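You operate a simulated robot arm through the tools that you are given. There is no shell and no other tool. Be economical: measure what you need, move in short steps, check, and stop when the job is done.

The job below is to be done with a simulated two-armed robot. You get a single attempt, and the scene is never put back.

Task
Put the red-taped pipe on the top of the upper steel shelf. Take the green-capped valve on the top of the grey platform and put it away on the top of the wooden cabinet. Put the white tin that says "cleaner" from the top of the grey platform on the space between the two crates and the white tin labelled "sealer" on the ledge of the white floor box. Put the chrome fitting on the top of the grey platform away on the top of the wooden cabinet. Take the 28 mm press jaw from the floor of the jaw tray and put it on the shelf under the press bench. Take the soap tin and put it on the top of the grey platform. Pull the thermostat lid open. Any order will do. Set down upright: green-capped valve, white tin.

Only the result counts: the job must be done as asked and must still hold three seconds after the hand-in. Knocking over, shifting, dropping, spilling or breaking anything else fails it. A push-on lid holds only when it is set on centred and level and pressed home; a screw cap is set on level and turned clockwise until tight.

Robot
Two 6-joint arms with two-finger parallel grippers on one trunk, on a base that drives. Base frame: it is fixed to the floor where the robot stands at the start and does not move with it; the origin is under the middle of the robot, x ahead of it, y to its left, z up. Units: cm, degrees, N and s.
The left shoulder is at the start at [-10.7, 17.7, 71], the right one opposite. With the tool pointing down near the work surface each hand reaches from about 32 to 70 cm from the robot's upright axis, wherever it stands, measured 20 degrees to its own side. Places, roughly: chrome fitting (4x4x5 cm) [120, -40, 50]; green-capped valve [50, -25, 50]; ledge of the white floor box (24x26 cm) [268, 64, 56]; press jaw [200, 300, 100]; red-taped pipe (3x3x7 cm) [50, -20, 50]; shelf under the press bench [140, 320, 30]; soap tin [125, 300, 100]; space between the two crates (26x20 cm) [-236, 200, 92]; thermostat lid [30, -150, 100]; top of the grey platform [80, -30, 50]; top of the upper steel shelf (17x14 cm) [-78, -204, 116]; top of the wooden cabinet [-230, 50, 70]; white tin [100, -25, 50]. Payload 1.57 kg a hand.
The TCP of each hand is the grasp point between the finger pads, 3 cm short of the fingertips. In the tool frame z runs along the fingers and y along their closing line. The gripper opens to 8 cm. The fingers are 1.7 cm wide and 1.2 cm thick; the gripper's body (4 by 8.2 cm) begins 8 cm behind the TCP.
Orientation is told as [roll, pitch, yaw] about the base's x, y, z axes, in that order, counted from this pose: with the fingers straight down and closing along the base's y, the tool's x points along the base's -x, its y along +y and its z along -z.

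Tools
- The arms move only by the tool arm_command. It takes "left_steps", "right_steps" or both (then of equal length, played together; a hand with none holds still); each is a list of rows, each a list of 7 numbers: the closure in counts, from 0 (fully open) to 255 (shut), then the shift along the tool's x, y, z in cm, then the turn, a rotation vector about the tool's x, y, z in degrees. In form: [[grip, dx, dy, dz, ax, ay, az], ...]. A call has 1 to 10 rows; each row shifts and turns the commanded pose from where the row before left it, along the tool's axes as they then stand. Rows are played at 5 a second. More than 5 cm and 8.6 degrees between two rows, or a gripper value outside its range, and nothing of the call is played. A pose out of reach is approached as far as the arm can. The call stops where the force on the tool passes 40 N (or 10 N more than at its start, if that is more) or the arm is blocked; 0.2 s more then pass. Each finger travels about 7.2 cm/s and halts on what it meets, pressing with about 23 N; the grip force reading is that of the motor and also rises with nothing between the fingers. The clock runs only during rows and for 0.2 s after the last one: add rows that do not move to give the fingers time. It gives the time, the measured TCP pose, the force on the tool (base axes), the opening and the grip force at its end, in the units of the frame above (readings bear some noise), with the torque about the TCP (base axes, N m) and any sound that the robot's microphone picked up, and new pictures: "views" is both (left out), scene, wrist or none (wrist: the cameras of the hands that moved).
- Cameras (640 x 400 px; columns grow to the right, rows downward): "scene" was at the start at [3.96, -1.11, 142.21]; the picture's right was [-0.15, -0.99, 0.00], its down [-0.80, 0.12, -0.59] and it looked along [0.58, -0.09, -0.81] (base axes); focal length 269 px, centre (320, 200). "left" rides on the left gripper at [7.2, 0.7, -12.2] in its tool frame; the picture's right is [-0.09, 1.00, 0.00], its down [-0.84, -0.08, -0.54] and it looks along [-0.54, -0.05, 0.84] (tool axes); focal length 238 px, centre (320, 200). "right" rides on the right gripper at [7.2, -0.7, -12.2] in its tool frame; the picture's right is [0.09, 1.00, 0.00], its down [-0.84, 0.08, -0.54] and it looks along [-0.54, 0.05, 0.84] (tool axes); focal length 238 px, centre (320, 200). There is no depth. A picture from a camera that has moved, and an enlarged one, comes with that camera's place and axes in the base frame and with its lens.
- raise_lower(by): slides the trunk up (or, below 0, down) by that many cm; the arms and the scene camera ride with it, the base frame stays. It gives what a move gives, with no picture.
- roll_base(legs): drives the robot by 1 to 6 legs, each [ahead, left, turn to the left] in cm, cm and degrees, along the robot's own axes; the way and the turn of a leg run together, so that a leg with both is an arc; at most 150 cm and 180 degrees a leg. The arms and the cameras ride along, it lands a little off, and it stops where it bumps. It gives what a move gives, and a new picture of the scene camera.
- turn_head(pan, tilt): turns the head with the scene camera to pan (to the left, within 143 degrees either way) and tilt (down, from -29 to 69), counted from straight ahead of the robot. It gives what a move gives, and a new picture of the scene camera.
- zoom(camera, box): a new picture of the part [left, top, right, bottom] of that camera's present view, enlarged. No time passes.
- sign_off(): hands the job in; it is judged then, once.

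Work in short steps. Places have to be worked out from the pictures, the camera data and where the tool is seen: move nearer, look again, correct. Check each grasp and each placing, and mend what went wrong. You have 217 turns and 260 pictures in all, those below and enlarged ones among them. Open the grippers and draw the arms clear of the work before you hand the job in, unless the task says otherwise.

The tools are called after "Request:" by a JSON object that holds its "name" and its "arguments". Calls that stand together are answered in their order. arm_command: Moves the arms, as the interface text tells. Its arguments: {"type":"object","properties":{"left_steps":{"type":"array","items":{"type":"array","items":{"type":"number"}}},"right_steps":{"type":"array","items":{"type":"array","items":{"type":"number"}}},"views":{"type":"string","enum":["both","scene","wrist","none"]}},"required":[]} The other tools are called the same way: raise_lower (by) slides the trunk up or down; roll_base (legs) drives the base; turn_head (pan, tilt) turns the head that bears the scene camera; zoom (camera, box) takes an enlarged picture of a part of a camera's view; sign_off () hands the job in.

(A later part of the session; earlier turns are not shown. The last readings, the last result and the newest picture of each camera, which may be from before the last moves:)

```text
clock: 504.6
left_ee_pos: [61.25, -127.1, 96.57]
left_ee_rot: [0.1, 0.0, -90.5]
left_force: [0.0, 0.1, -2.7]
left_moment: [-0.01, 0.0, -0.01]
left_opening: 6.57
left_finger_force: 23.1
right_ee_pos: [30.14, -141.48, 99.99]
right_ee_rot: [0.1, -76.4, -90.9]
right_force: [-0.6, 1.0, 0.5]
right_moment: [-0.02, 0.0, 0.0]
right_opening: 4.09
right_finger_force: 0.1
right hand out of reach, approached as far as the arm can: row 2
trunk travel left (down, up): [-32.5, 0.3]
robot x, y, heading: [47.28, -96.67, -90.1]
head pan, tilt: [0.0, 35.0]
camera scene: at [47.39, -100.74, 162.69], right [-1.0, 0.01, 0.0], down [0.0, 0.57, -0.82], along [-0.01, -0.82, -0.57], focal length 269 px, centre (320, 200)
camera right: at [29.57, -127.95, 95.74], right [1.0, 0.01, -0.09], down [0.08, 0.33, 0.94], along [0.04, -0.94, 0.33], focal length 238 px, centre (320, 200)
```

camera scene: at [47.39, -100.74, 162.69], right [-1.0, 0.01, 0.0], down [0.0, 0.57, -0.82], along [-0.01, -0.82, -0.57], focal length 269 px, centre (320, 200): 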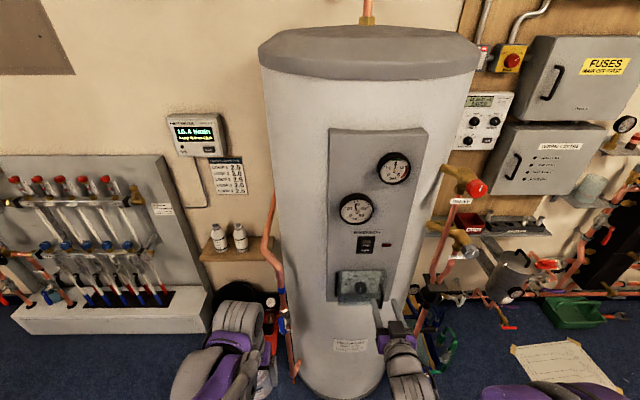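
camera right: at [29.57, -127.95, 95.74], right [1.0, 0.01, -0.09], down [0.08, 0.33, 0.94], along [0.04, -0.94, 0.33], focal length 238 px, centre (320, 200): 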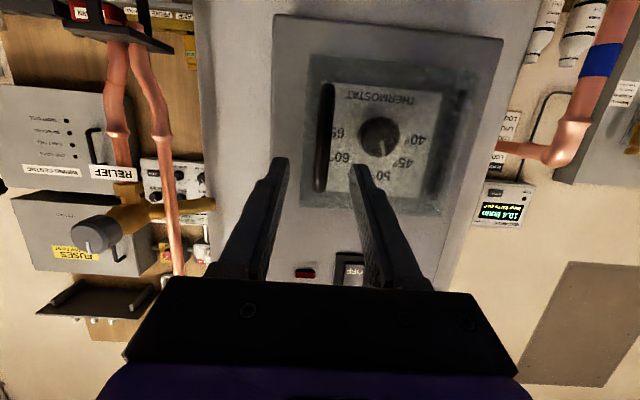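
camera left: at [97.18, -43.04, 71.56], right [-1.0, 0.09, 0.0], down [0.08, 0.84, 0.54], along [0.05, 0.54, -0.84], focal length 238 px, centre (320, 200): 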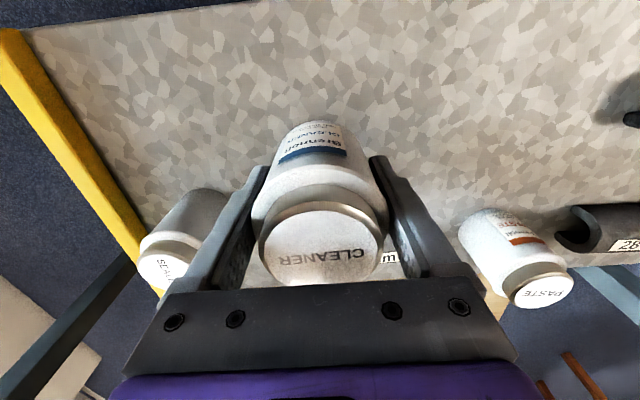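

Handle is centred between the fingers and spans z 93–102. I advance 3 cm and close on it.

Request:
{"name": "arm_command", "arguments": {"right_steps": [[125, 0, 0.1, 1.5, 0, 0, 0], [125, 0, 0, 1, 0, 0, 0], [125, 0, 0, 0.5, 0, 0, 0], [125, 0, 0, 0, 0, 0, 0], [255, 0, 0, 0, 0, 0, 0], [255, 0, 0, 0, 0, 0, 0], [255, 0, 0, 0, 0, 0, 0]], "views": "both"}}

```text
clock: 506.2
left_ee_pos: [61.18, -127.06, 96.57]
left_ee_rot: [0.1, -0.1, -90.3]
left_force: [0.2, 0.1, -3.0]
left_moment: [0.02, 0.02, -0.01]
left_opening: 6.55
left_finger_force: 23.1
right_ee_pos: [30.24, -144.44, 99.3]
right_ee_rot: [0.1, -76.3, -90.8]
right_force: [-0.6, 0.3, -0.3]
right_moment: [-0.02, 0.03, 0.0]
right_opening: 1.03
right_finger_force: 28.5
trunk travel left (down, up): [-32.5, 0.3]
robot x, y, heading: [47.57, -96.02, -90.5]
head pan, tilt: [0.0, 35.0]
camera scene: at [47.37, -100.79, 162.69], right [-1.0, 0.01, 0.0], down [0.0, 0.57, -0.82], along [-0.01, -0.82, -0.57], focal length 269 px, centre (320, 200)
camera right: at [29.64, -130.92, 95.09], right [1.0, 0.01, -0.09], down [0.08, 0.33, 0.94], along [0.04, -0.94, 0.33], focal length 238 px, centre (320, 200)
```

scene: 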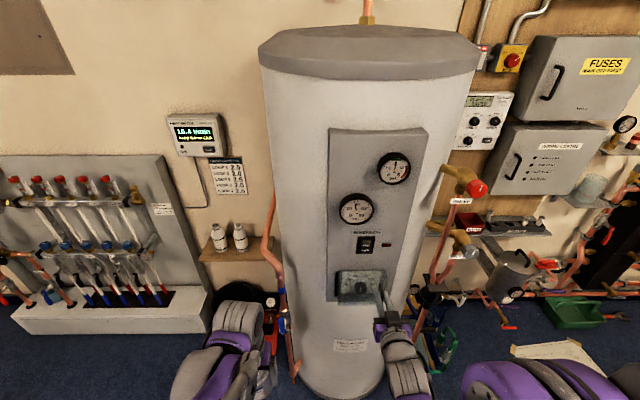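
right: 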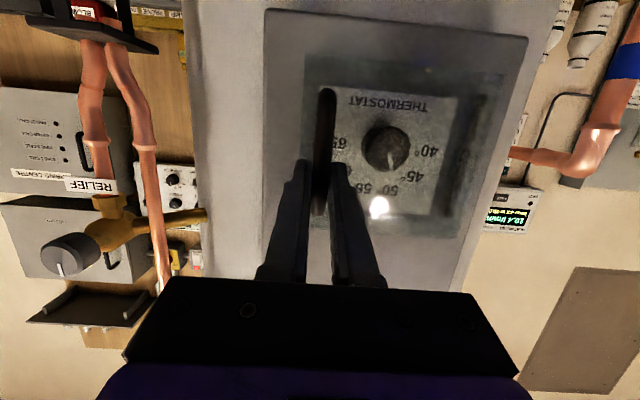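

Handle gripped (1 cm). I pull it along its arc around the hinge (≈12 cm radius) while turning the hand with it, and move the left hand farther aside.

Request:
{"name": "arm_command", "arguments": {"left_steps": [[255, 0, 4, 0, 0, 0, 0], [255, 0, 4, 0, 0, 0, 0], [255, 0, 4, 0, 0, 0, 0], [255, 0, 3, 0, 0, 0, 0], [255, 0, 0, 0, 0, 0, 0]], "right_steps": [[255, 0, 0, 0, 0, 0, 0], [255, 0.37, 0.64, -1.56, 7.8, 0, 1.87], [255, 0.37, 0.64, -1.56, 7.8, 0, 1.87], [255, 0.37, 0.64, -1.56, 7.8, 0, 1.87], [255, 0, 0, 0, 0, 0, 0]], "views": "both"}}

```text
clock: 507.4
left_ee_pos: [76.27, -127.38, 96.6]
left_ee_rot: [0.0, 0.1, -90.3]
left_force: [0.7, 0.8, -2.9]
left_moment: [0.01, -0.04, -0.02]
left_opening: 6.53
left_finger_force: 23.8
right_ee_pos: [32.92, -141.01, 98.54]
right_ee_rot: [-1.8, -74.4, -108.2]
right_force: [16.2, -14.9, -21.6]
right_moment: [-0.01, -0.16, 0.13]
right_opening: 1.06
right_finger_force: 28.8
right hand out of reach, approached as far as the arm can: row 2
trunk travel left (down, up): [-32.5, 0.3]
robot x, y, heading: [47.27, -96.21, -90.1]
head pan, tilt: [0.0, 35.0]
camera scene: at [47.58, -101.25, 162.66], right [-1.0, 0.01, 0.0], down [0.0, 0.58, -0.82], along [-0.01, -0.82, -0.58], focal length 269 px, centre (320, 200)
camera right: at [36.84, -127.83, 94.84], right [0.94, -0.32, -0.1], down [0.18, 0.25, 0.95], along [-0.28, -0.92, 0.29], focal length 238 px, centre (320, 200)
camera left: at [77.1, -120.22, 108.75], right [1.0, -0.1, 0.0], down [-0.08, -0.84, 0.54], along [-0.05, -0.54, -0.84], focal length 238 px, centre (320, 200)
```

scene: 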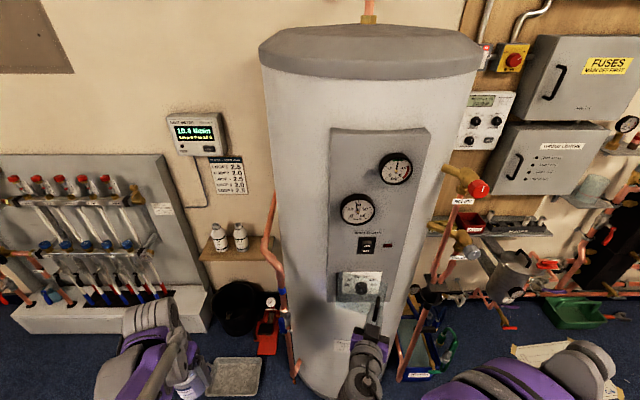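
right: 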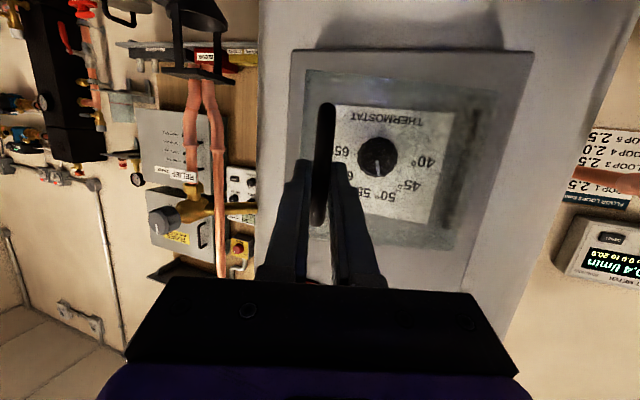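
left: 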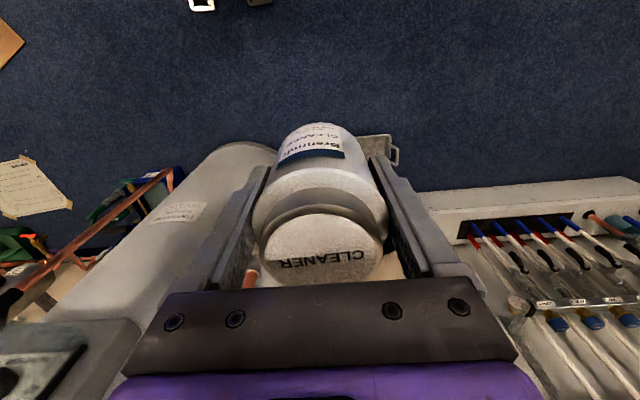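

Side and down forces built up, so the hinge guess may be off. I enlarge the scene to see how the lid moved.

Request:
{"name": "zoom", "arguments": {"camera": "scene", "box": [310, 230, 430, 340]}}

Request:
{"name": "zoom", "arguments": {"camera": "right", "box": [260, 30, 560, 270]}}

```text
3.64 times, centred on (370, 285) of scene
camera zoom: at [47.58, -101.25, 162.66], right [-1.0, 0.01, 0.0], down [0.0, 0.58, -0.82], along [-0.01, -0.82, -0.58], focal length 979 px, centre (138, -109)
```

zoom: 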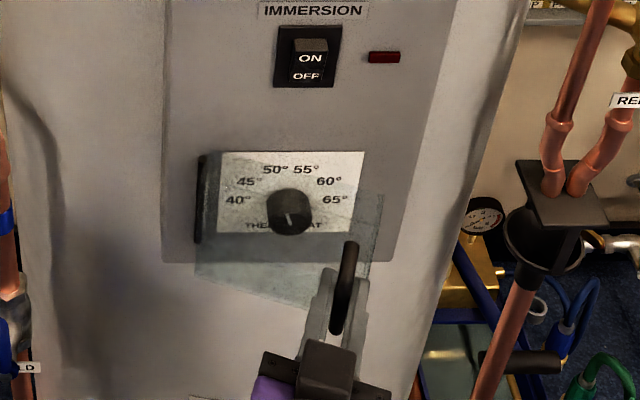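

```text
1.67 times, centred on (410, 150) of right
camera zoom: at [36.84, -127.83, 94.84], right [0.94, -0.32, -0.1], down [0.18, 0.25, 0.95], along [-0.28, -0.92, 0.29], focal length 397 px, centre (170, 283)
```

zoom: 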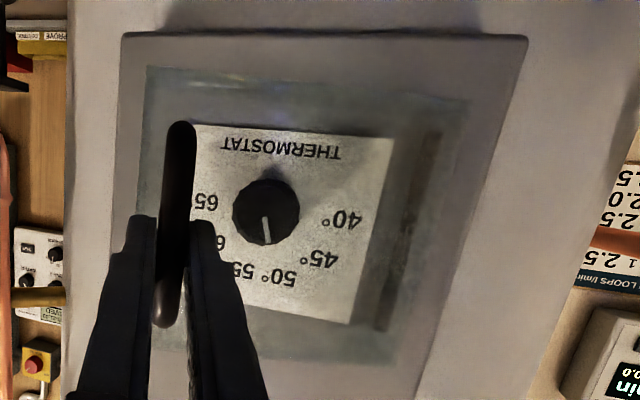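

The lid is opening properly (hinge left), ~20° open. To avoid straining, I release, back off, and look how it stays.

Request:
{"name": "arm_command", "arguments": {"right_steps": [[125, 0, 0, 0, 0, 0, 0], [110, 0, 0, 0, 0, 0, 0], [110, 0, 0, -2, 0, 0, 0], [110, 0, 0, -3, 0, 0, 0], [255, 0, -1.5, -1, -7.8, 0, -1.87], [255, 0, -3, 0, -7.8, 0, -1.87], [255, 0, -1, 0, 0, 0, 0]], "views": "wrist"}}

Request:
{"name": "zoom", "arguments": {"camera": "scene", "box": [310, 230, 430, 340]}}

```text
clock: 509.0
left_ee_pos: [76.26, -127.19, 96.71]
left_ee_rot: [0.0, -0.1, -90.3]
left_force: [0.0, -0.3, -3.3]
left_moment: [0.06, -0.03, 0.01]
left_opening: 6.54
left_finger_force: 22.4
right_ee_pos: [29.1, -134.74, 100.87]
right_ee_rot: [-0.1, -74.6, -94.0]
right_force: [-1.0, 0.1, 0.4]
right_moment: [0.0, -0.01, 0.01]
right_opening: 0.01
right_finger_force: 21.1
right hand out of reach, approached as far as the arm can: row 5
trunk travel left (down, up): [-32.5, 0.3]
robot x, y, heading: [46.96, -96.32, -90.6]
head pan, tilt: [0.0, 35.0]
camera right: at [29.31, -120.99, 97.12], right [0.99, -0.05, -0.09], down [0.1, 0.29, 0.95], along [-0.02, -0.95, 0.3], focal length 238 px, centre (320, 200)
```

right: 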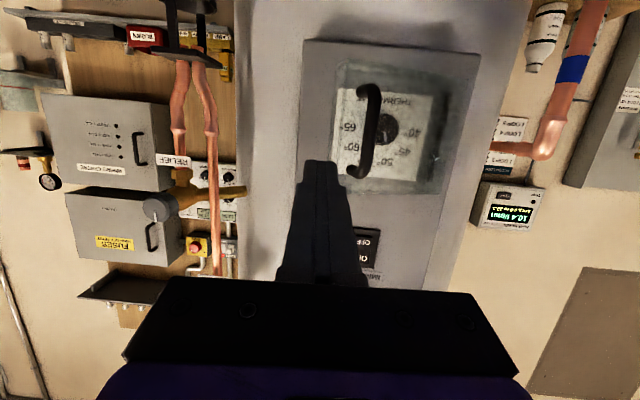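

```text
3.64 times, centred on (370, 285) of scene
camera zoom: at [47.45, -100.85, 162.7], right [-1.0, 0.01, 0.0], down [0.0, 0.57, -0.82], along [-0.01, -0.82, -0.57], focal length 979 px, centre (138, -109)
```

zoom: 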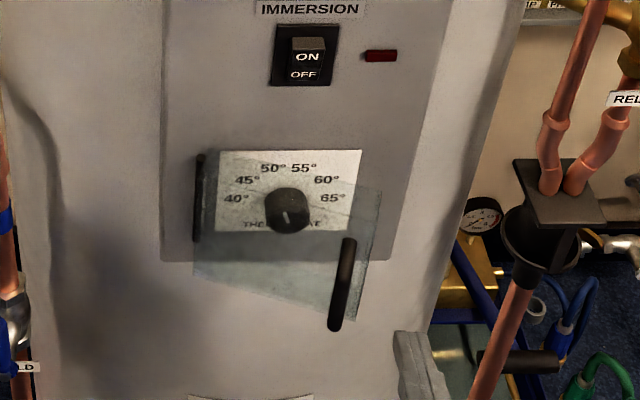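

The lid stays open ~25°. I put the closed fingers to the free-edge side (x≈25.5), advance behind the edge, then sweep toward +x to swing it open.

Request:
{"name": "arm_command", "arguments": {"right_steps": [[255, 0, -3.6, 0, 0, 0, 0], [255, 0, 0, 4, 0, 0, 0], [255, -0.5, 0, 4, 0, 0, 0], [255, -0.5, 0, 2, 0, 0, 0], [255, 0, 0, 0, 0, 0, 0]], "views": "wrist"}}

Request:
{"name": "zoom", "arguments": {"camera": "scene", "box": [310, 230, 430, 340]}}

```text
clock: 510.2
left_ee_pos: [76.31, -127.09, 96.78]
left_ee_rot: [0.2, 0.1, -90.4]
left_force: [-0.1, -0.4, -2.1]
left_moment: [0.0, 0.01, 0.01]
left_opening: 6.53
left_finger_force: 23.0
right_ee_pos: [24.81, -143.89, 99.22]
right_ee_rot: [-0.1, -74.6, -93.8]
right_force: [-1.0, 1.0, -0.6]
right_moment: [0.0, 0.01, 0.01]
right_opening: 0.0
right_finger_force: 21.4
right hand out of reach, approached as far as the arm can: row 2
trunk travel left (down, up): [-32.5, 0.3]
robot x, y, heading: [47.53, -96.34, -90.4]
head pan, tilt: [0.0, 35.0]
camera right: at [25.05, -130.22, 95.51], right [0.99, -0.05, -0.09], down [0.1, 0.29, 0.95], along [-0.02, -0.95, 0.3], focal length 238 px, centre (320, 200)
```

right: 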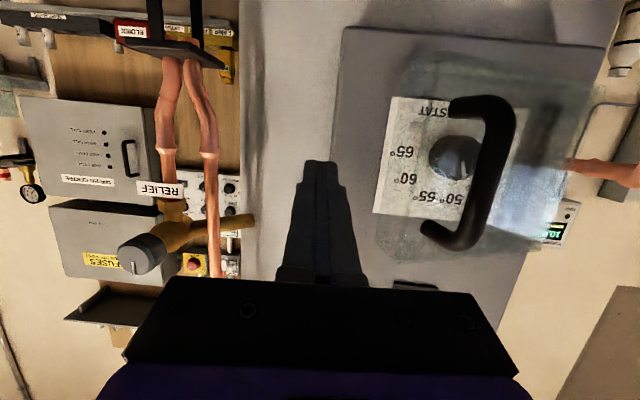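

```text
3.64 times, centred on (370, 285) of scene
camera zoom: at [47.4, -100.8, 162.69], right [-1.0, 0.01, 0.0], down [0.0, 0.57, -0.82], along [-0.01, -0.82, -0.57], focal length 979 px, centre (138, -109)
```

zoom: 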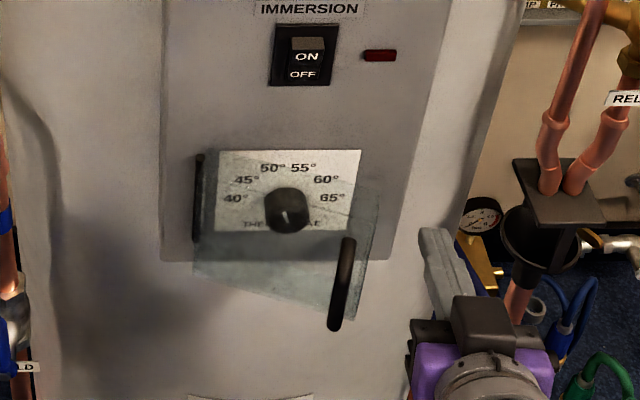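

Positioned beside the edge. Advance 0.8 and sweep +x.

Request:
{"name": "arm_command", "arguments": {"right_steps": [[255, 0, 0, 0.8, 0, 0, 0], [255, 0, 2.5, 0, 0, 0, 0], [255, 0, 2.5, 0, 0, 0, 0], [255, 0, 2.5, 0, 0, 0, 0], [255, 0, 2.5, 0, 0, 0, 0], [255, 0, 2.5, -0.5, 0, 0, 0], [255, 0, 0, 0, 0, 0, 0]], "views": "wrist"}}

Request:
{"name": "zoom", "arguments": {"camera": "scene", "box": [310, 230, 430, 340]}}

```text
clock: 511.0
left_ee_pos: [76.11, -127.19, 96.79]
left_ee_rot: [0.1, 0.0, -90.5]
left_force: [0.0, 0.1, -3.1]
left_moment: [0.04, 0.0, 0.01]
left_opening: 6.52
left_finger_force: 23.0
right_ee_pos: [28.28, -144.58, 98.75]
right_ee_rot: [-0.7, -74.4, -93.9]
right_force: [-6.1, 2.6, 1.8]
right_moment: [-0.06, -0.05, -0.11]
right_opening: 0.0
right_finger_force: 21.4
trunk travel left (down, up): [-32.5, 0.3]
robot x, y, heading: [47.4, -96.4, -90.6]
head pan, tilt: [0.0, 35.0]
stopped in row 3 (right hand): the force on the tool passed its limit at 52 N (the readings are from after the stop); the commanded pose is now the measured one
camera right: at [28.76, -130.88, 95.12], right [0.99, -0.06, -0.09], down [0.1, 0.29, 0.95], along [-0.03, -0.96, 0.29], focal length 238 px, centre (320, 200)
```

right: 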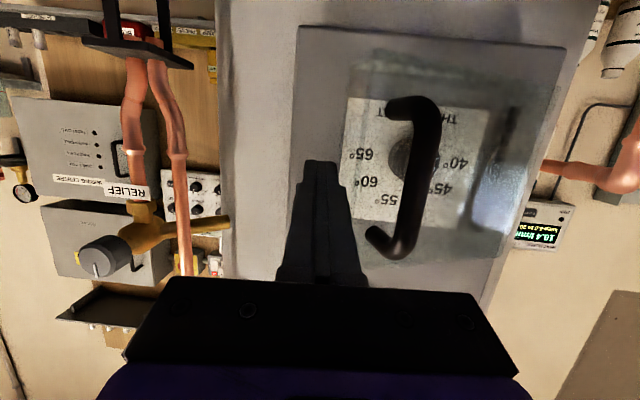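

```text
3.64 times, centred on (370, 285) of scene
camera zoom: at [47.3, -100.76, 162.69], right [-1.0, 0.01, 0.0], down [0.01, 0.57, -0.82], along [-0.01, -0.82, -0.57], focal length 979 px, centre (138, -109)
```

zoom: 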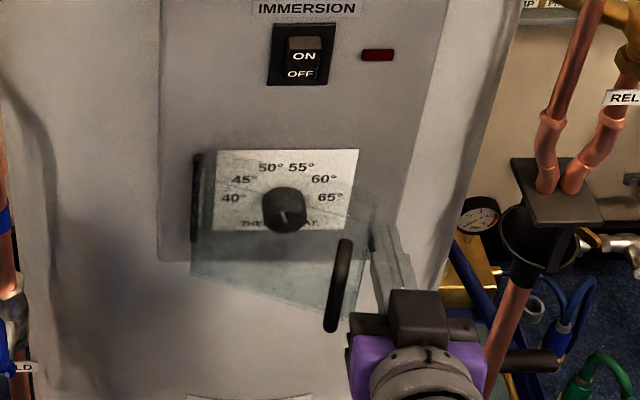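

Straight pushing met too much resistance. I'll regrip the handle at its new angle: back off, open, shift, and yaw 15° to face the lid.

Request:
{"name": "arm_command", "arguments": {"right_steps": [[255, 0, -0.5, -3, 0, 0, 0], [255, 0, 0, -3, 0, 0, 0], [110, 0, 3, 0, 7.5, 0, 1.8], [110, 0, 2.5, 0, 7.5, 0, 1.8], [110, 0, 0, 0, 0, 0, 0], [110, 0, 0, 0, 0, 0, 0]], "views": "wrist"}}

```text
clock: 511.9
left_ee_pos: [75.74, -126.96, 96.8]
left_ee_rot: [0.2, -0.1, -90.7]
left_force: [0.1, -0.5, -2.9]
left_moment: [-0.05, -0.01, 0.01]
left_opening: 6.55
left_finger_force: 22.8
right_ee_pos: [30.93, -138.33, 100.12]
right_ee_rot: [-1.8, -73.2, -103.3]
right_force: [-19.3, 19.7, -9.2]
right_moment: [0.28, 0.18, -0.12]
right_opening: 2.52
right_finger_force: 0.0
trunk travel left (down, up): [-32.5, 0.3]
robot x, y, heading: [47.44, -96.04, -90.9]
head pan, tilt: [0.0, 35.0]
stopped in row 4 (right hand): the force on the tool passed its limit at 50 N (the readings are from after the stop); the commanded pose is now the measured one
camera right: at [33.86, -124.91, 96.66], right [0.97, -0.23, -0.1], down [0.16, 0.25, 0.96], along [-0.2, -0.94, 0.28], focal length 238 px, centre (320, 200)
```

right: 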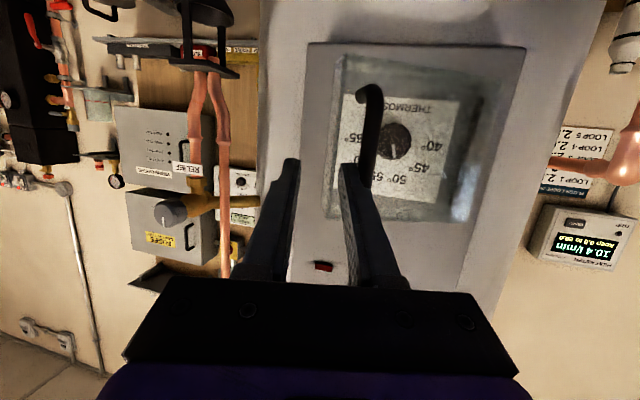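

A finger touched the handle; I back off 3 cm, open, shift +x 2 cm and look.

Request:
{"name": "arm_command", "arguments": {"right_steps": [[110, 0, 0, -2, 0, 0, 0], [110, 0, 0, -2, 0, 0, 0], [80, 0, 1.5, 0, 0, 0, 0], [80, 0, 1, 0, 0, 0, 0], [80, 0, 0, 0, 0, 0, 0]], "views": "wrist"}}

Request:
{"name": "zoom", "arguments": {"camera": "scene", "box": [310, 230, 430, 340]}}

```text
clock: 512.4
left_ee_pos: [76.15, -127.18, 96.79]
left_ee_rot: [0.2, 0.0, -90.7]
left_force: [0.3, 0.2, -3.3]
left_moment: [0.03, 0.0, 0.02]
left_opening: 6.53
left_finger_force: 22.4
right_ee_pos: [32.24, -136.6, 100.78]
right_ee_rot: [-1.5, -73.0, -103.4]
right_force: [-3.7, 5.3, -23.4]
right_moment: [0.85, 0.55, 0.0]
right_opening: 4.17
right_finger_force: 0.0
trunk travel left (down, up): [-32.5, 0.3]
robot x, y, heading: [47.79, -96.58, -90.6]
head pan, tilt: [0.0, 35.0]
stopped in row 2 (right hand): the force on the tool passed its limit at 52 N (the readings are from after the stop); the commanded pose is now the measured one
camera right: at [35.07, -123.05, 97.36], right [0.97, -0.23, -0.1], down [0.15, 0.24, 0.96], along [-0.19, -0.94, 0.27], focal length 238 px, centre (320, 200)
```

right: 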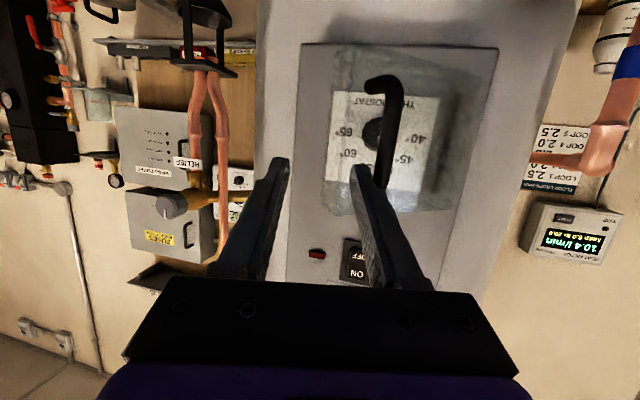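

```text
3.64 times, centred on (370, 285) of scene
camera zoom: at [47.32, -100.85, 162.69], right [-1.0, 0.01, 0.0], down [0.01, 0.57, -0.82], along [-0.01, -0.82, -0.57], focal length 979 px, centre (138, -109)
```

zoom: 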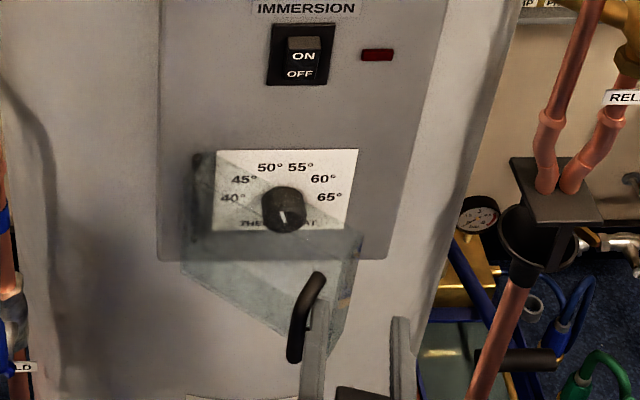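

The finger is hooked inside the handle and has pulled the lid further (~40°). I relax the vertical load and keep pulling gently along the arc (+x,+y) in 1 cm steps.

Request:
{"name": "arm_command", "arguments": {"right_steps": [[122, 0.5, 0, 0, 0, 0, 0], [122, 0.15, 0.5, -0.6, 0, 0, 0], [122, 0.15, 0.5, -0.6, 0, 0, 0], [122, 0.15, 0.5, -0.6, 0, 0, 0], [122, 0.15, 0.6, -0.6, 0, 0, 0], [122, 0.15, 0.7, -0.6, 0, 0, 0], [122, 0.15, 0.8, -0.5, 0, 0, 0]], "views": "none"}}

Request:
{"name": "zoom", "arguments": {"camera": "scene", "box": [310, 230, 430, 340]}}

```text
clock: 514.0
left_ee_pos: [76.11, -127.22, 96.74]
left_ee_rot: [0.1, 0.0, -90.6]
left_force: [-0.3, -1.6, -3.2]
left_moment: [0.02, -0.01, 0.02]
left_opening: 6.58
left_finger_force: 23.1
right_ee_pos: [36.92, -133.85, 100.51]
right_ee_rot: [-1.5, -73.1, -103.0]
right_force: [0.0, 0.5, -0.9]
right_moment: [0.03, 0.04, -0.01]
right_opening: 4.19
right_finger_force: 0.0
trunk travel left (down, up): [-32.5, 0.3]
robot x, y, heading: [47.35, -96.49, -90.7]
head pan, tilt: [0.0, 35.0]
```

```text
3.64 times, centred on (370, 285) of scene
camera zoom: at [47.39, -100.77, 162.69], right [-1.0, 0.01, 0.0], down [0.01, 0.57, -0.82], along [-0.01, -0.82, -0.57], focal length 979 px, centre (138, -109)
```

zoom: 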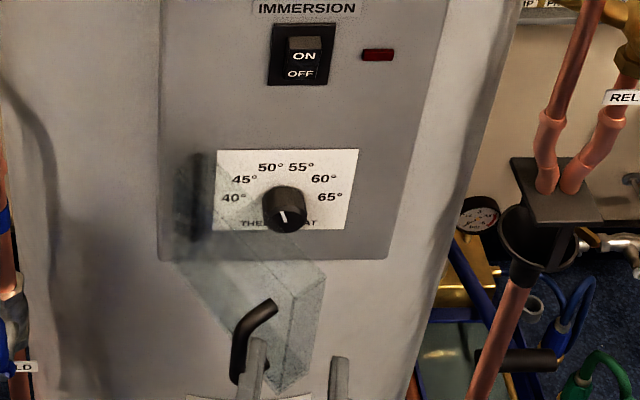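

Now ~60° open with no load. Continue toward +x.

Request:
{"name": "arm_command", "arguments": {"right_steps": [[122, 0.1, 0.9, -0.5, 0, 0, 0], [122, 0.1, 0.9, -0.5, 0, 0, 0], [122, 0.1, 0.9, -0.4, 0, 0, 0], [122, 0.1, 0.9, -0.3, 0, 0, 0], [122, 0.1, 0.9, -0.3, 0, 0, 0], [122, 0, 0.9, -0.2, 0, 0, 0]], "views": "none"}}

Request:
{"name": "zoom", "arguments": {"camera": "scene", "box": [300, 230, 430, 350]}}

```text
clock: 515.4
left_ee_pos: [76.16, -127.1, 96.81]
left_ee_rot: [0.1, 0.1, -90.5]
left_force: [-0.5, 0.2, -2.4]
left_moment: [0.06, 0.01, 0.01]
left_opening: 6.54
left_finger_force: 23.5
right_ee_pos: [42.78, -133.09, 100.7]
right_ee_rot: [-1.6, -73.3, -102.9]
right_force: [-0.2, -0.3, 0.2]
right_moment: [0.0, 0.02, 0.0]
right_opening: 4.17
right_finger_force: 0.0
trunk travel left (down, up): [-32.5, 0.3]
robot x, y, heading: [47.41, -96.39, -90.6]
head pan, tilt: [0.0, 35.0]
```

```text
3.33 times, centred on (365, 290) of scene
camera zoom: at [47.39, -100.78, 162.69], right [-1.0, 0.01, 0.0], down [0.01, 0.57, -0.82], along [-0.01, -0.82, -0.57], focal length 897 px, centre (170, -100)
```

zoom: 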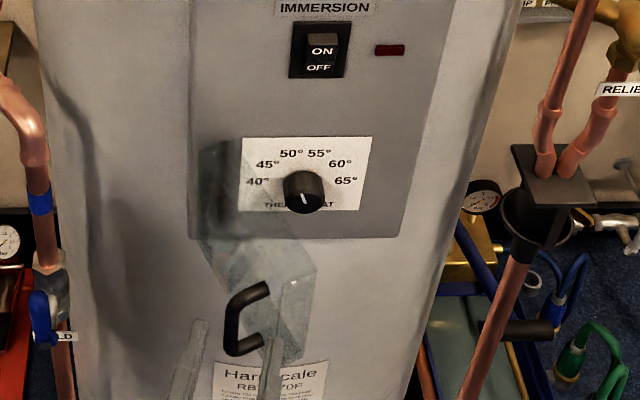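

Nearly perpendicular. A last push of 5 cm toward +x, then I back the hand straight out.

Request:
{"name": "arm_command", "arguments": {"right_steps": [[122, 0, 0.9, 0, 0, 0, 0], [122, 0, 0.9, 0, 0, 0, 0], [122, 0, 0.9, 0, 0, 0, 0], [122, 0, 0.9, 0, 0, 0, 0], [122, 0, 0, 0, 0, 0, 0]], "views": "none"}}

Request:
{"name": "zoom", "arguments": {"camera": "scene", "box": [290, 230, 430, 350]}}

```text
clock: 516.6
left_ee_pos: [75.98, -127.19, 96.69]
left_ee_rot: [0.1, 0.1, -90.7]
left_force: [0.3, 0.5, -2.2]
left_moment: [0.03, 0.06, 0.01]
left_opening: 6.57
left_finger_force: 22.4
right_ee_pos: [46.04, -134.12, 100.54]
right_ee_rot: [-1.4, -73.3, -103.0]
right_force: [0.3, 0.1, 0.0]
right_moment: [0.0, 0.01, 0.0]
right_opening: 4.2
right_finger_force: 0.0
trunk travel left (down, up): [-32.5, 0.3]
robot x, y, heading: [47.45, -96.22, -90.6]
head pan, tilt: [0.0, 35.0]
```

```text
3.33 times, centred on (360, 290) of scene
camera zoom: at [47.35, -100.77, 162.69], right [-1.0, 0.01, 0.0], down [0.01, 0.57, -0.82], along [-0.01, -0.82, -0.57], focal length 897 px, centre (187, -100)
```

zoom: 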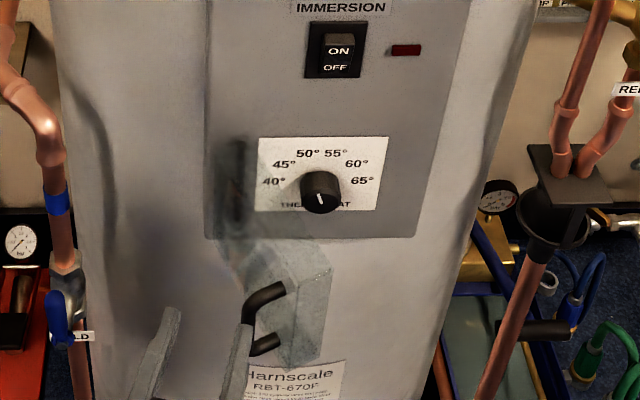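

It is ~60° open. To open it wider I go around: back out, close the fingers, and come in on the inner (−x) side of the lid.

Request:
{"name": "arm_command", "arguments": {"right_steps": [[122, 0, 0, -3, 0, 0, 0], [122, 0, 0, -3, 0, 0, 0], [255, 0, -4, 0, -6.5, 0, -1.5], [255, 0, -4, 0, -6.5, 0, -1.5], [255, 0, -4, 0, 0, 0, 0], [255, 0, -4, 0, 0, 0, 0], [255, 0, 0, 3, 0, 0, 0], [255, 0, 0, 3, 0, 0, 0], [255, 0, 0, 3, 0, 0, 0], [255, 0, 0, 0, 0, 0, 0]], "views": "wrist"}}

Request:
{"name": "zoom", "arguments": {"camera": "scene", "box": [290, 230, 430, 350]}}

```text
clock: 518.1
left_ee_pos: [76.05, -127.46, 96.83]
left_ee_rot: [0.0, 0.1, -90.6]
left_force: [-0.9, -0.8, -2.8]
left_moment: [0.11, 0.03, 0.0]
left_opening: 6.56
left_finger_force: 22.8
right_ee_pos: [32.24, -132.27, 104.34]
right_ee_rot: [1.5, -73.0, -92.8]
right_force: [0.7, 0.3, -0.6]
right_moment: [0.02, 0.0, -0.04]
right_opening: 0.01
right_finger_force: 21.2
trunk travel left (down, up): [-32.5, 0.3]
robot x, y, heading: [47.75, -96.43, -90.6]
head pan, tilt: [0.0, 35.0]
stopped in row 7 (right hand): the arm was blocked; the commanded pose is now the measured one
camera right: at [31.89, -118.46, 100.95], right [1.0, 0.0, -0.08], down [0.08, 0.27, 0.96], along [0.03, -0.96, 0.27], focal length 238 px, centre (320, 200)
```

right: 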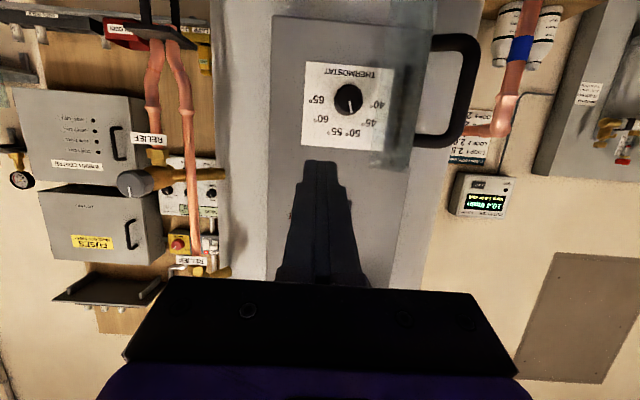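

```text
3.33 times, centred on (360, 290) of scene
camera zoom: at [47.49, -101.16, 162.7], right [-1.0, 0.01, 0.0], down [0.01, 0.58, -0.82], along [-0.01, -0.82, -0.58], focal length 897 px, centre (187, -100)
```

zoom: 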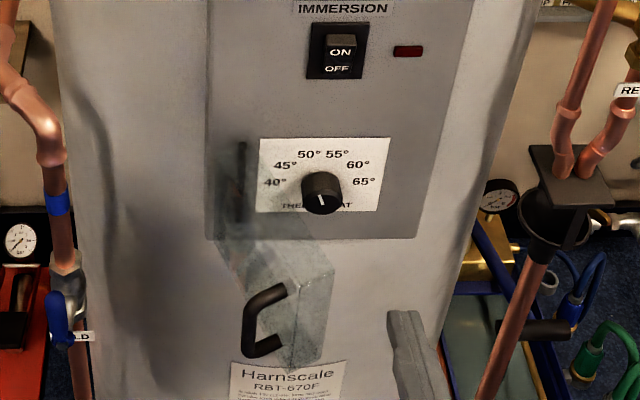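

The lid stands ~70–75° open. One gentle inner push to open it further.

Request:
{"name": "arm_command", "arguments": {"right_steps": [[255, 0.5, 0, 2.5, 0, 0, 0], [255, 0.5, 0, 2.5, 0, 0, 0], [255, 0.5, 0, 2.5, 0, 0, 0], [255, 0, 1.5, 0, 0, 0, 0], [255, 0, 1.5, 0, 0, 0, 0], [255, 0, 1, 0, 0, 0, 0], [255, 0, 1, 0, 0, 0, 0], [255, 0, 1, 0, 0, 0, 0], [255, 0, 1, 0, 0, 0, 0], [255, 0, 1, 0, 0, 0, 0]], "views": "none"}}

Request:
{"name": "zoom", "arguments": {"camera": "scene", "box": [290, 230, 430, 350]}}

```text
clock: 519.9
left_ee_pos: [75.94, -126.85, 96.7]
left_ee_rot: [0.1, -0.1, -90.7]
left_force: [0.9, -0.5, -3.3]
left_moment: [0.02, 0.0, 0.0]
left_opening: 6.58
left_finger_force: 23.4
right_ee_pos: [37.46, -137.97, 100.78]
right_ee_rot: [1.3, -73.1, -92.9]
right_force: [-7.4, 26.5, -4.7]
right_moment: [-0.28, 0.03, 0.44]
right_opening: 0.0
right_finger_force: 21.4
trunk travel left (down, up): [-32.5, 0.3]
robot x, y, heading: [47.53, -96.01, -90.7]
head pan, tilt: [0.0, 35.0]
stopped in row 8 (right hand): the force on the tool passed its limit at 44 N (the readings are from after the stop); the commanded pose is now the measured one
```

```text
3.33 times, centred on (360, 290) of scene
camera zoom: at [47.3, -100.35, 162.71], right [-1.0, 0.01, 0.0], down [0.01, 0.57, -0.82], along [-0.01, -0.82, -0.57], focal length 897 px, centre (187, -100)
```

zoom: 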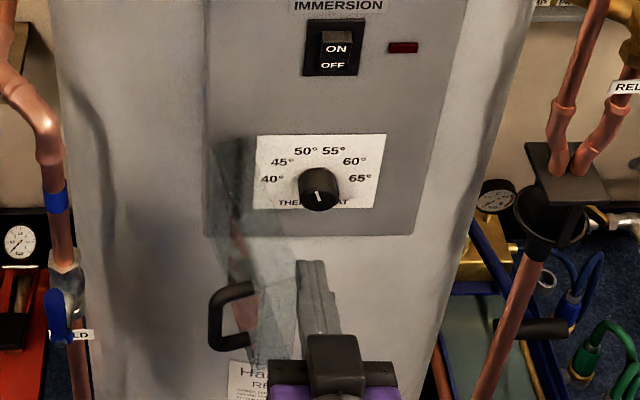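

The lid is now about 85–90° open. I withdraw the right hand and return it to pointing down.

Request:
{"name": "arm_command", "arguments": {"right_steps": [[255, 0, -2, 0, 0, 0, 0], [255, 0, -1, -3, 0, 0, 0], [255, 0, 0, -3, 0, 0, 0], [255, 0, 0, -2, 0, 8.5, 0], [255, 0, 0, 0, 0, 8.5, 0], [255, 0, 0, 0, 0, 8.5, 0], [255, 0, 0, 0, 0, 8.5, 0], [255, 0, 0, 0, 0, 8.5, 0], [255, 0, 0, 0, 0, 8.5, 0], [255, 0, 0, 0, 0, 8.5, 0]], "views": "none"}}

Request:
{"name": "zoom", "arguments": {"camera": "scene", "box": [290, 230, 430, 350]}}

```text
clock: 522.1
left_ee_pos: [76.04, -127.14, 96.71]
left_ee_rot: [0.1, 0.0, -90.6]
left_force: [0.5, 0.0, -2.9]
left_moment: [0.0, -0.01, 0.01]
left_opening: 6.54
left_finger_force: 22.7
right_ee_pos: [34.82, -130.9, 103.15]
right_ee_rot: [0.5, -13.4, -91.7]
right_force: [0.1, -1.0, 0.8]
right_moment: [-0.02, -0.04, 0.0]
right_opening: 0.0
right_finger_force: 21.3
trunk travel left (down, up): [-32.5, 0.3]
robot x, y, heading: [47.51, -96.37, -90.8]
head pan, tilt: [0.0, 35.0]
```

```text
3.33 times, centred on (360, 290) of scene
camera zoom: at [47.36, -100.8, 162.7], right [-1.0, 0.01, 0.0], down [0.01, 0.57, -0.82], along [-0.01, -0.82, -0.57], focal length 897 px, centre (187, -100)
```

zoom: 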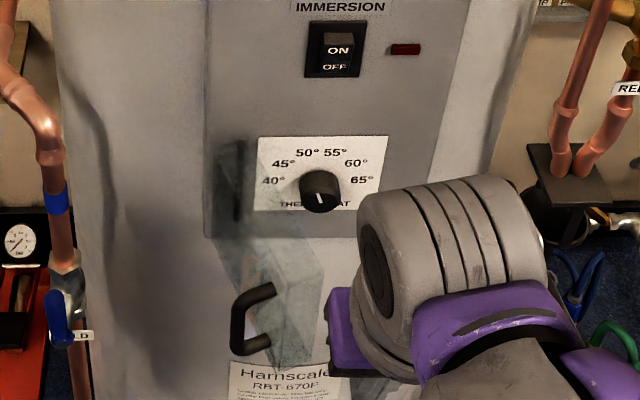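

The lid rests wide open (its stop is near there). Now I drive to the steel rack with the cleaner; first to the corridor at x≈−8.

Request:
{"name": "arm_command", "arguments": {"right_steps": [[255, 0, 0, 0, 0, 8.5, 0], [255, 3, 0, 0, 0, 4.9, 0], [255, 3, 0, 0, 0, 0, 0]], "left_steps": [[255, 0, -4, 0, 0, 0, 0], [255, 0, -4, 0, 0, 0, 0], [255, 0, -4, 0, 0, 0, 0]], "views": "none"}}

Request:
{"name": "roll_base", "arguments": {"legs": [[-8, 0, 0], [0, -54, 0], [0, 0, -89.3], [0, -88, 0], [0, -88, 0]]}}

Request:
{"name": "turn_head", "arguments": {"pan": 0, "tilt": 40}}

```text
clock: 522.9
left_ee_pos: [63.72, -126.68, 96.53]
left_ee_rot: [0.1, 0.0, -90.6]
left_force: [-0.3, 0.0, -3.0]
left_moment: [-0.03, -0.01, -0.05]
left_opening: 6.57
left_finger_force: 22.8
right_ee_pos: [34.93, -124.51, 102.89]
right_ee_rot: [0.4, -0.1, -91.5]
right_force: [-0.9, -0.3, -0.7]
right_moment: [0.0, 0.01, 0.01]
right_opening: 0.0
right_finger_force: 21.1
trunk travel left (down, up): [-32.5, 0.3]
robot x, y, heading: [47.3, -96.18, -90.8]
head pan, tilt: [0.0, 35.0]
```

```text
clock: 548.3
left_ee_pos: [-38.36, 76.5, 96.54]
left_ee_rot: [0.1, -0.1, 179.5]
left_force: [-0.4, -0.2, -2.4]
left_moment: [0.03, -0.01, 0.0]
left_opening: 6.54
left_finger_force: 23.1
right_ee_pos: [-36.21, 105.34, 102.91]
right_ee_rot: [0.3, -0.2, 178.7]
right_force: [0.4, -0.3, 0.2]
right_moment: [0.0, -0.02, 0.02]
right_opening: 0.0
right_finger_force: 21.2
trunk travel left (down, up): [-32.5, 0.3]
robot x, y, heading: [-7.93, 92.85, 179.7]
head pan, tilt: [0.0, 35.0]
camera scene: at [-12.12, 92.94, 162.69], right [0.01, 1.0, 0.0], down [0.57, -0.01, -0.82], along [-0.82, 0.01, -0.57], focal length 269 px, centre (320, 200)
```

scene: 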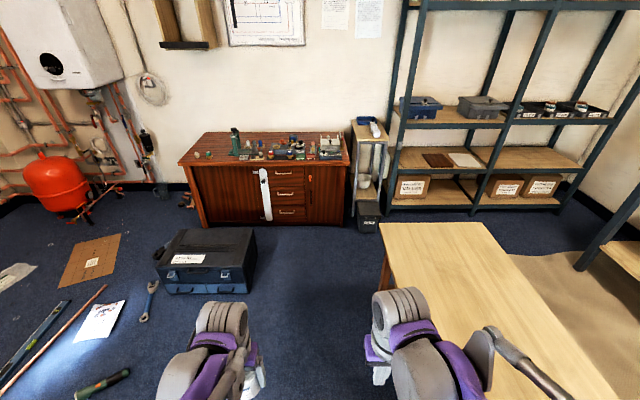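

```text
clock: 548.9
left_ee_pos: [-38.31, 76.49, 96.66]
left_ee_rot: [0.1, 0.0, 179.5]
left_force: [-0.9, 0.0, -2.5]
left_moment: [0.01, -0.01, -0.02]
left_opening: 6.55
left_finger_force: 23.1
right_ee_pos: [-36.06, 105.17, 102.9]
right_ee_rot: [0.5, -0.2, 178.6]
right_force: [0.3, 0.2, -0.5]
right_moment: [0.0, 0.0, 0.02]
right_opening: 0.01
right_finger_force: 21.0
trunk travel left (down, up): [-32.5, 0.3]
robot x, y, heading: [-7.99, 92.61, 179.6]
head pan, tilt: [0.0, 40.0]
camera scene: at [-11.81, 92.94, 161.94], right [0.01, 1.0, 0.0], down [0.64, -0.01, -0.77], along [-0.77, 0.01, -0.64], focal length 269 px, centre (320, 200)
```

scene: 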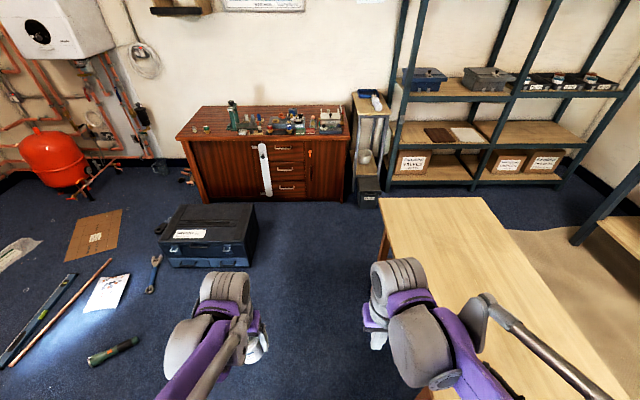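

Now forward to x≈−153 and then strafe right to y≈213 in front of the rack.

Request:
{"name": "roll_base", "arguments": {"legs": [[73, 3, 0], [73, 0, 0]]}}

Request:
{"name": "roll_base", "arguments": {"legs": [[0, -62, 0], [0, -62, 0]]}}

```text
clock: 556.5
left_ee_pos: [-185.19, 75.38, 96.53]
left_ee_rot: [0.1, 0.0, 179.3]
left_force: [0.6, -0.3, -3.5]
left_moment: [0.0, -0.01, -0.02]
left_opening: 6.56
left_finger_force: 22.6
right_ee_pos: [-182.71, 104.18, 102.9]
right_ee_rot: [0.3, -0.3, 178.4]
right_force: [-0.4, -0.3, -0.8]
right_moment: [-0.01, 0.0, -0.01]
right_opening: 0.0
right_finger_force: 20.6
trunk travel left (down, up): [-32.5, 0.3]
robot x, y, heading: [-154.21, 91.76, 179.4]
head pan, tilt: [0.0, 40.0]
camera scene: at [-158.53, 91.78, 161.93], right [0.01, 1.0, 0.0], down [0.64, -0.01, -0.77], along [-0.77, 0.01, -0.64], focal length 269 px, centre (320, 200)
```

scene: 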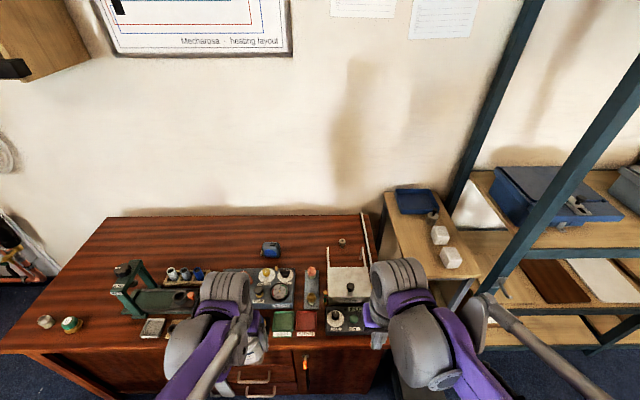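

```text
clock: 567.9
left_ee_pos: [-183.38, 199.25, 96.59]
left_ee_rot: [0.0, 0.1, 178.1]
left_force: [-0.7, 0.2, -2.4]
left_moment: [0.0, -0.01, 0.01]
left_opening: 6.55
left_finger_force: 22.6
right_ee_pos: [-180.34, 227.9, 102.93]
right_ee_rot: [0.4, -0.2, 177.3]
right_force: [0.1, -0.1, 0.1]
right_moment: [0.04, -0.01, -0.01]
right_opening: 0.01
right_finger_force: 21.3
trunk travel left (down, up): [-32.5, 0.3]
robot x, y, heading: [-152.26, 214.66, 178.0]
head pan, tilt: [0.0, 40.0]
camera scene: at [-156.45, 214.96, 161.94], right [0.03, 1.0, 0.0], down [0.64, -0.02, -0.77], along [-0.77, 0.03, -0.64], focal length 269 px, centre (320, 200)
```

scene: 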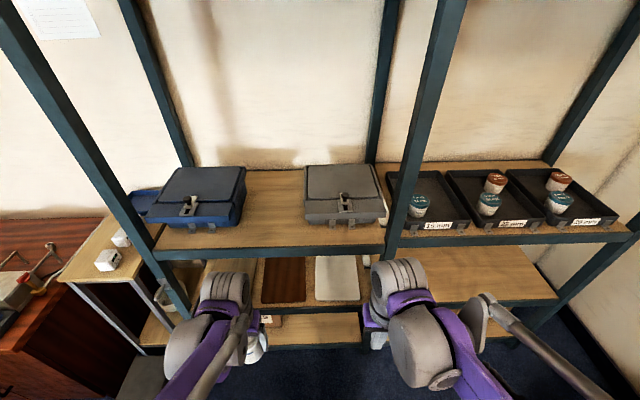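

The gap between the crates is centred at ≈[-236,200]. I raise the left hand, drive 20 cm forward, and reach in over the gap.

Request:
{"name": "arm_command", "arguments": {"left_steps": [[255, 0, 0, -4, 0, 0, 0], [255, 0, 0, -4, 0, 0, 0], [255, 0, 0, 0, 0, 0, 0]], "views": "none"}}

Request:
{"name": "roll_base", "arguments": {"legs": [[20, 0, 2]]}}

Request:
{"name": "arm_command", "arguments": {"left_steps": [[255, -4.5, 0, 0, 0, 0, 0], [255, -4.5, 0, 0, 0, 0, 0], [255, -4.5, 0, 0, 0, 0, 0], [255, -4.5, 0, 0, 0, 0, 0], [255, -4.5, 0, 0, 0, 0, 0], [255, -3.5, 0, 0, 0, 0, 0], [255, 0, 0, 0, 0, 0, 0]], "views": "both"}}

```text
clock: 568.6
left_ee_pos: [-183.75, 199.03, 104.49]
left_ee_rot: [0.1, -0.1, 178.0]
left_force: [0.2, 0.1, -3.3]
left_moment: [-0.01, -0.03, 0.0]
left_opening: 6.56
left_finger_force: 22.7
right_ee_pos: [-180.41, 227.81, 102.88]
right_ee_rot: [0.4, -0.1, 177.2]
right_force: [0.1, 0.2, 0.1]
right_moment: [0.01, -0.03, 0.02]
right_opening: 0.01
right_finger_force: 21.2
trunk travel left (down, up): [-32.5, 0.3]
robot x, y, heading: [-152.52, 214.51, 178.3]
head pan, tilt: [0.0, 40.0]
```

```text
clock: 570.3
left_ee_pos: [-203.72, 198.13, 104.54]
left_ee_rot: [0.1, 0.1, -179.6]
left_force: [0.7, -0.1, -4.0]
left_moment: [0.03, -0.02, 0.0]
left_opening: 6.54
left_finger_force: 23.1
right_ee_pos: [-201.59, 227.14, 102.83]
right_ee_rot: [0.4, -0.2, 179.5]
right_force: [0.2, -0.8, -0.7]
right_moment: [-0.01, 0.0, -0.01]
right_opening: 0.02
right_finger_force: 21.0
trunk travel left (down, up): [-32.5, 0.3]
robot x, y, heading: [-173.01, 215.11, -179.8]
head pan, tilt: [0.0, 40.0]
camera scene: at [-177.1, 215.09, 161.91], right [-0.01, 1.0, 0.0], down [0.64, 0.0, -0.77], along [-0.77, 0.0, -0.64], focal length 269 px, centre (320, 200)
```

scene: 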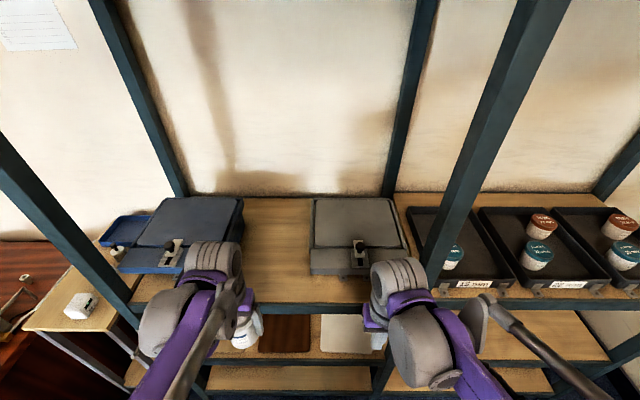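

```text
clock: 571.9
left_ee_pos: [-229.64, 197.68, 104.54]
left_ee_rot: [0.1, 0.0, -179.6]
left_force: [0.2, -0.4, -2.8]
left_moment: [-0.02, -0.01, -0.03]
left_opening: 6.55
left_finger_force: 22.4
right_ee_pos: [-201.54, 227.05, 102.92]
right_ee_rot: [0.4, -0.2, 179.5]
right_force: [0.1, 0.3, 0.0]
right_moment: [0.03, 0.01, 0.02]
right_opening: 0.0
right_finger_force: 21.3
trunk travel left (down, up): [-32.5, 0.3]
robot x, y, heading: [-173.14, 215.18, -179.6]
head pan, tilt: [0.0, 40.0]
camera scene: at [-177.1, 215.09, 161.94], right [-0.01, 1.0, 0.0], down [0.64, 0.0, -0.77], along [-0.77, 0.0, -0.64], focal length 269 px, centre (320, 200)
camera left: at [-222.37, 197.11, 116.69], right [-0.09, -1.0, 0.0], down [-0.84, 0.07, 0.54], along [-0.54, 0.05, -0.84], focal length 238 px, centre (320, 200)
```

scene: 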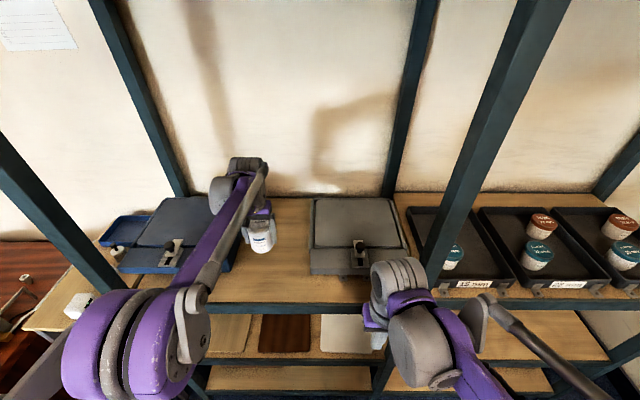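
left: 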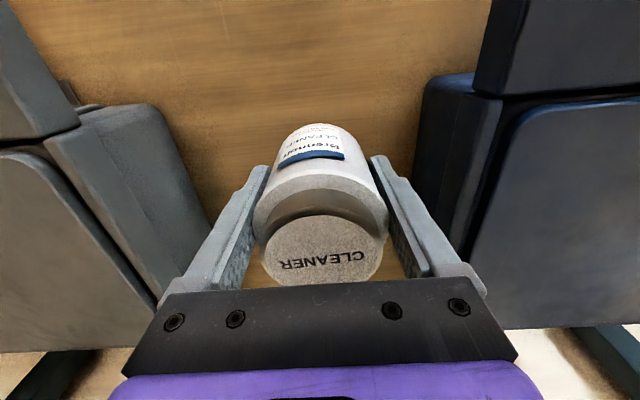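

Tin is between the crates. I go 4 cm deeper, 1.5 cm to +y, and lower.

Request:
{"name": "arm_command", "arguments": {"left_steps": [[255, -2, -0.8, 0, 0, 0, 0], [255, -2, -0.7, 0, 0, 0, 0], [255, 0, 0, 3, 0, 0, 0], [255, 0, 0, 3, 0, 0, 0], [255, 0, 0, 1.2, 0, 0, 0], [255, 0, 0, 0, 0, 0, 0]], "views": "none"}}

Request:
{"name": "arm_command", "arguments": {"left_steps": [[255, 0, 0, 0.3, 0, 0, 0], [255, 0, 0, 0.2, 0, 0, 0], [255, 0, 0, 0, 0, 0, 0]], "views": "none"}}

Request:
{"name": "arm_command", "arguments": {"left_steps": [[255, 0, 0, 0.2, 0, 0, 0], [255, 0, 0, 0.1, 0, 0, 0], [255, 0, 0, 0, 0, 0, 0]], "views": "none"}}

```text
clock: 573.3
left_ee_pos: [-233.86, 199.19, 97.23]
left_ee_rot: [0.1, -0.1, -179.6]
left_force: [0.2, 0.9, -2.7]
left_moment: [-0.02, -0.01, 0.01]
left_opening: 6.53
left_finger_force: 23.0
right_ee_pos: [-201.57, 226.96, 102.92]
right_ee_rot: [0.3, -0.2, 179.5]
right_force: [0.9, -0.3, 0.0]
right_moment: [-0.02, 0.01, 0.02]
right_opening: 0.01
right_finger_force: 21.5
trunk travel left (down, up): [-32.5, 0.3]
robot x, y, heading: [-173.05, 214.89, -179.5]
head pan, tilt: [0.0, 40.0]
```

```text
clock: 574.1
left_ee_pos: [-233.75, 199.34, 96.79]
left_ee_rot: [0.1, 0.0, -179.6]
left_force: [1.2, 1.3, -3.1]
left_moment: [-0.01, -0.05, -0.02]
left_opening: 6.57
left_finger_force: 22.9
right_ee_pos: [-201.66, 227.05, 102.9]
right_ee_rot: [0.4, -0.1, 179.5]
right_force: [-0.2, -0.5, 0.1]
right_moment: [0.02, 0.03, 0.03]
right_opening: 0.0
right_finger_force: 21.0
trunk travel left (down, up): [-32.5, 0.3]
robot x, y, heading: [-173.0, 215.3, -179.5]
head pan, tilt: [0.0, 40.0]
```

```text
clock: 574.9
left_ee_pos: [-233.79, 199.32, 96.44]
left_ee_rot: [0.0, 0.0, -179.6]
left_force: [-2.4, 0.4, 6.8]
left_moment: [0.29, 0.24, 0.01]
left_opening: 6.58
left_finger_force: 22.9
right_ee_pos: [-201.54, 227.01, 102.94]
right_ee_rot: [0.4, -0.2, 179.5]
right_force: [0.1, -0.1, 1.0]
right_moment: [0.02, 0.03, 0.0]
right_opening: 0.0
right_finger_force: 21.1
trunk travel left (down, up): [-32.5, 0.3]
robot x, y, heading: [-173.09, 214.92, -179.8]
head pan, tilt: [0.0, 40.0]
```

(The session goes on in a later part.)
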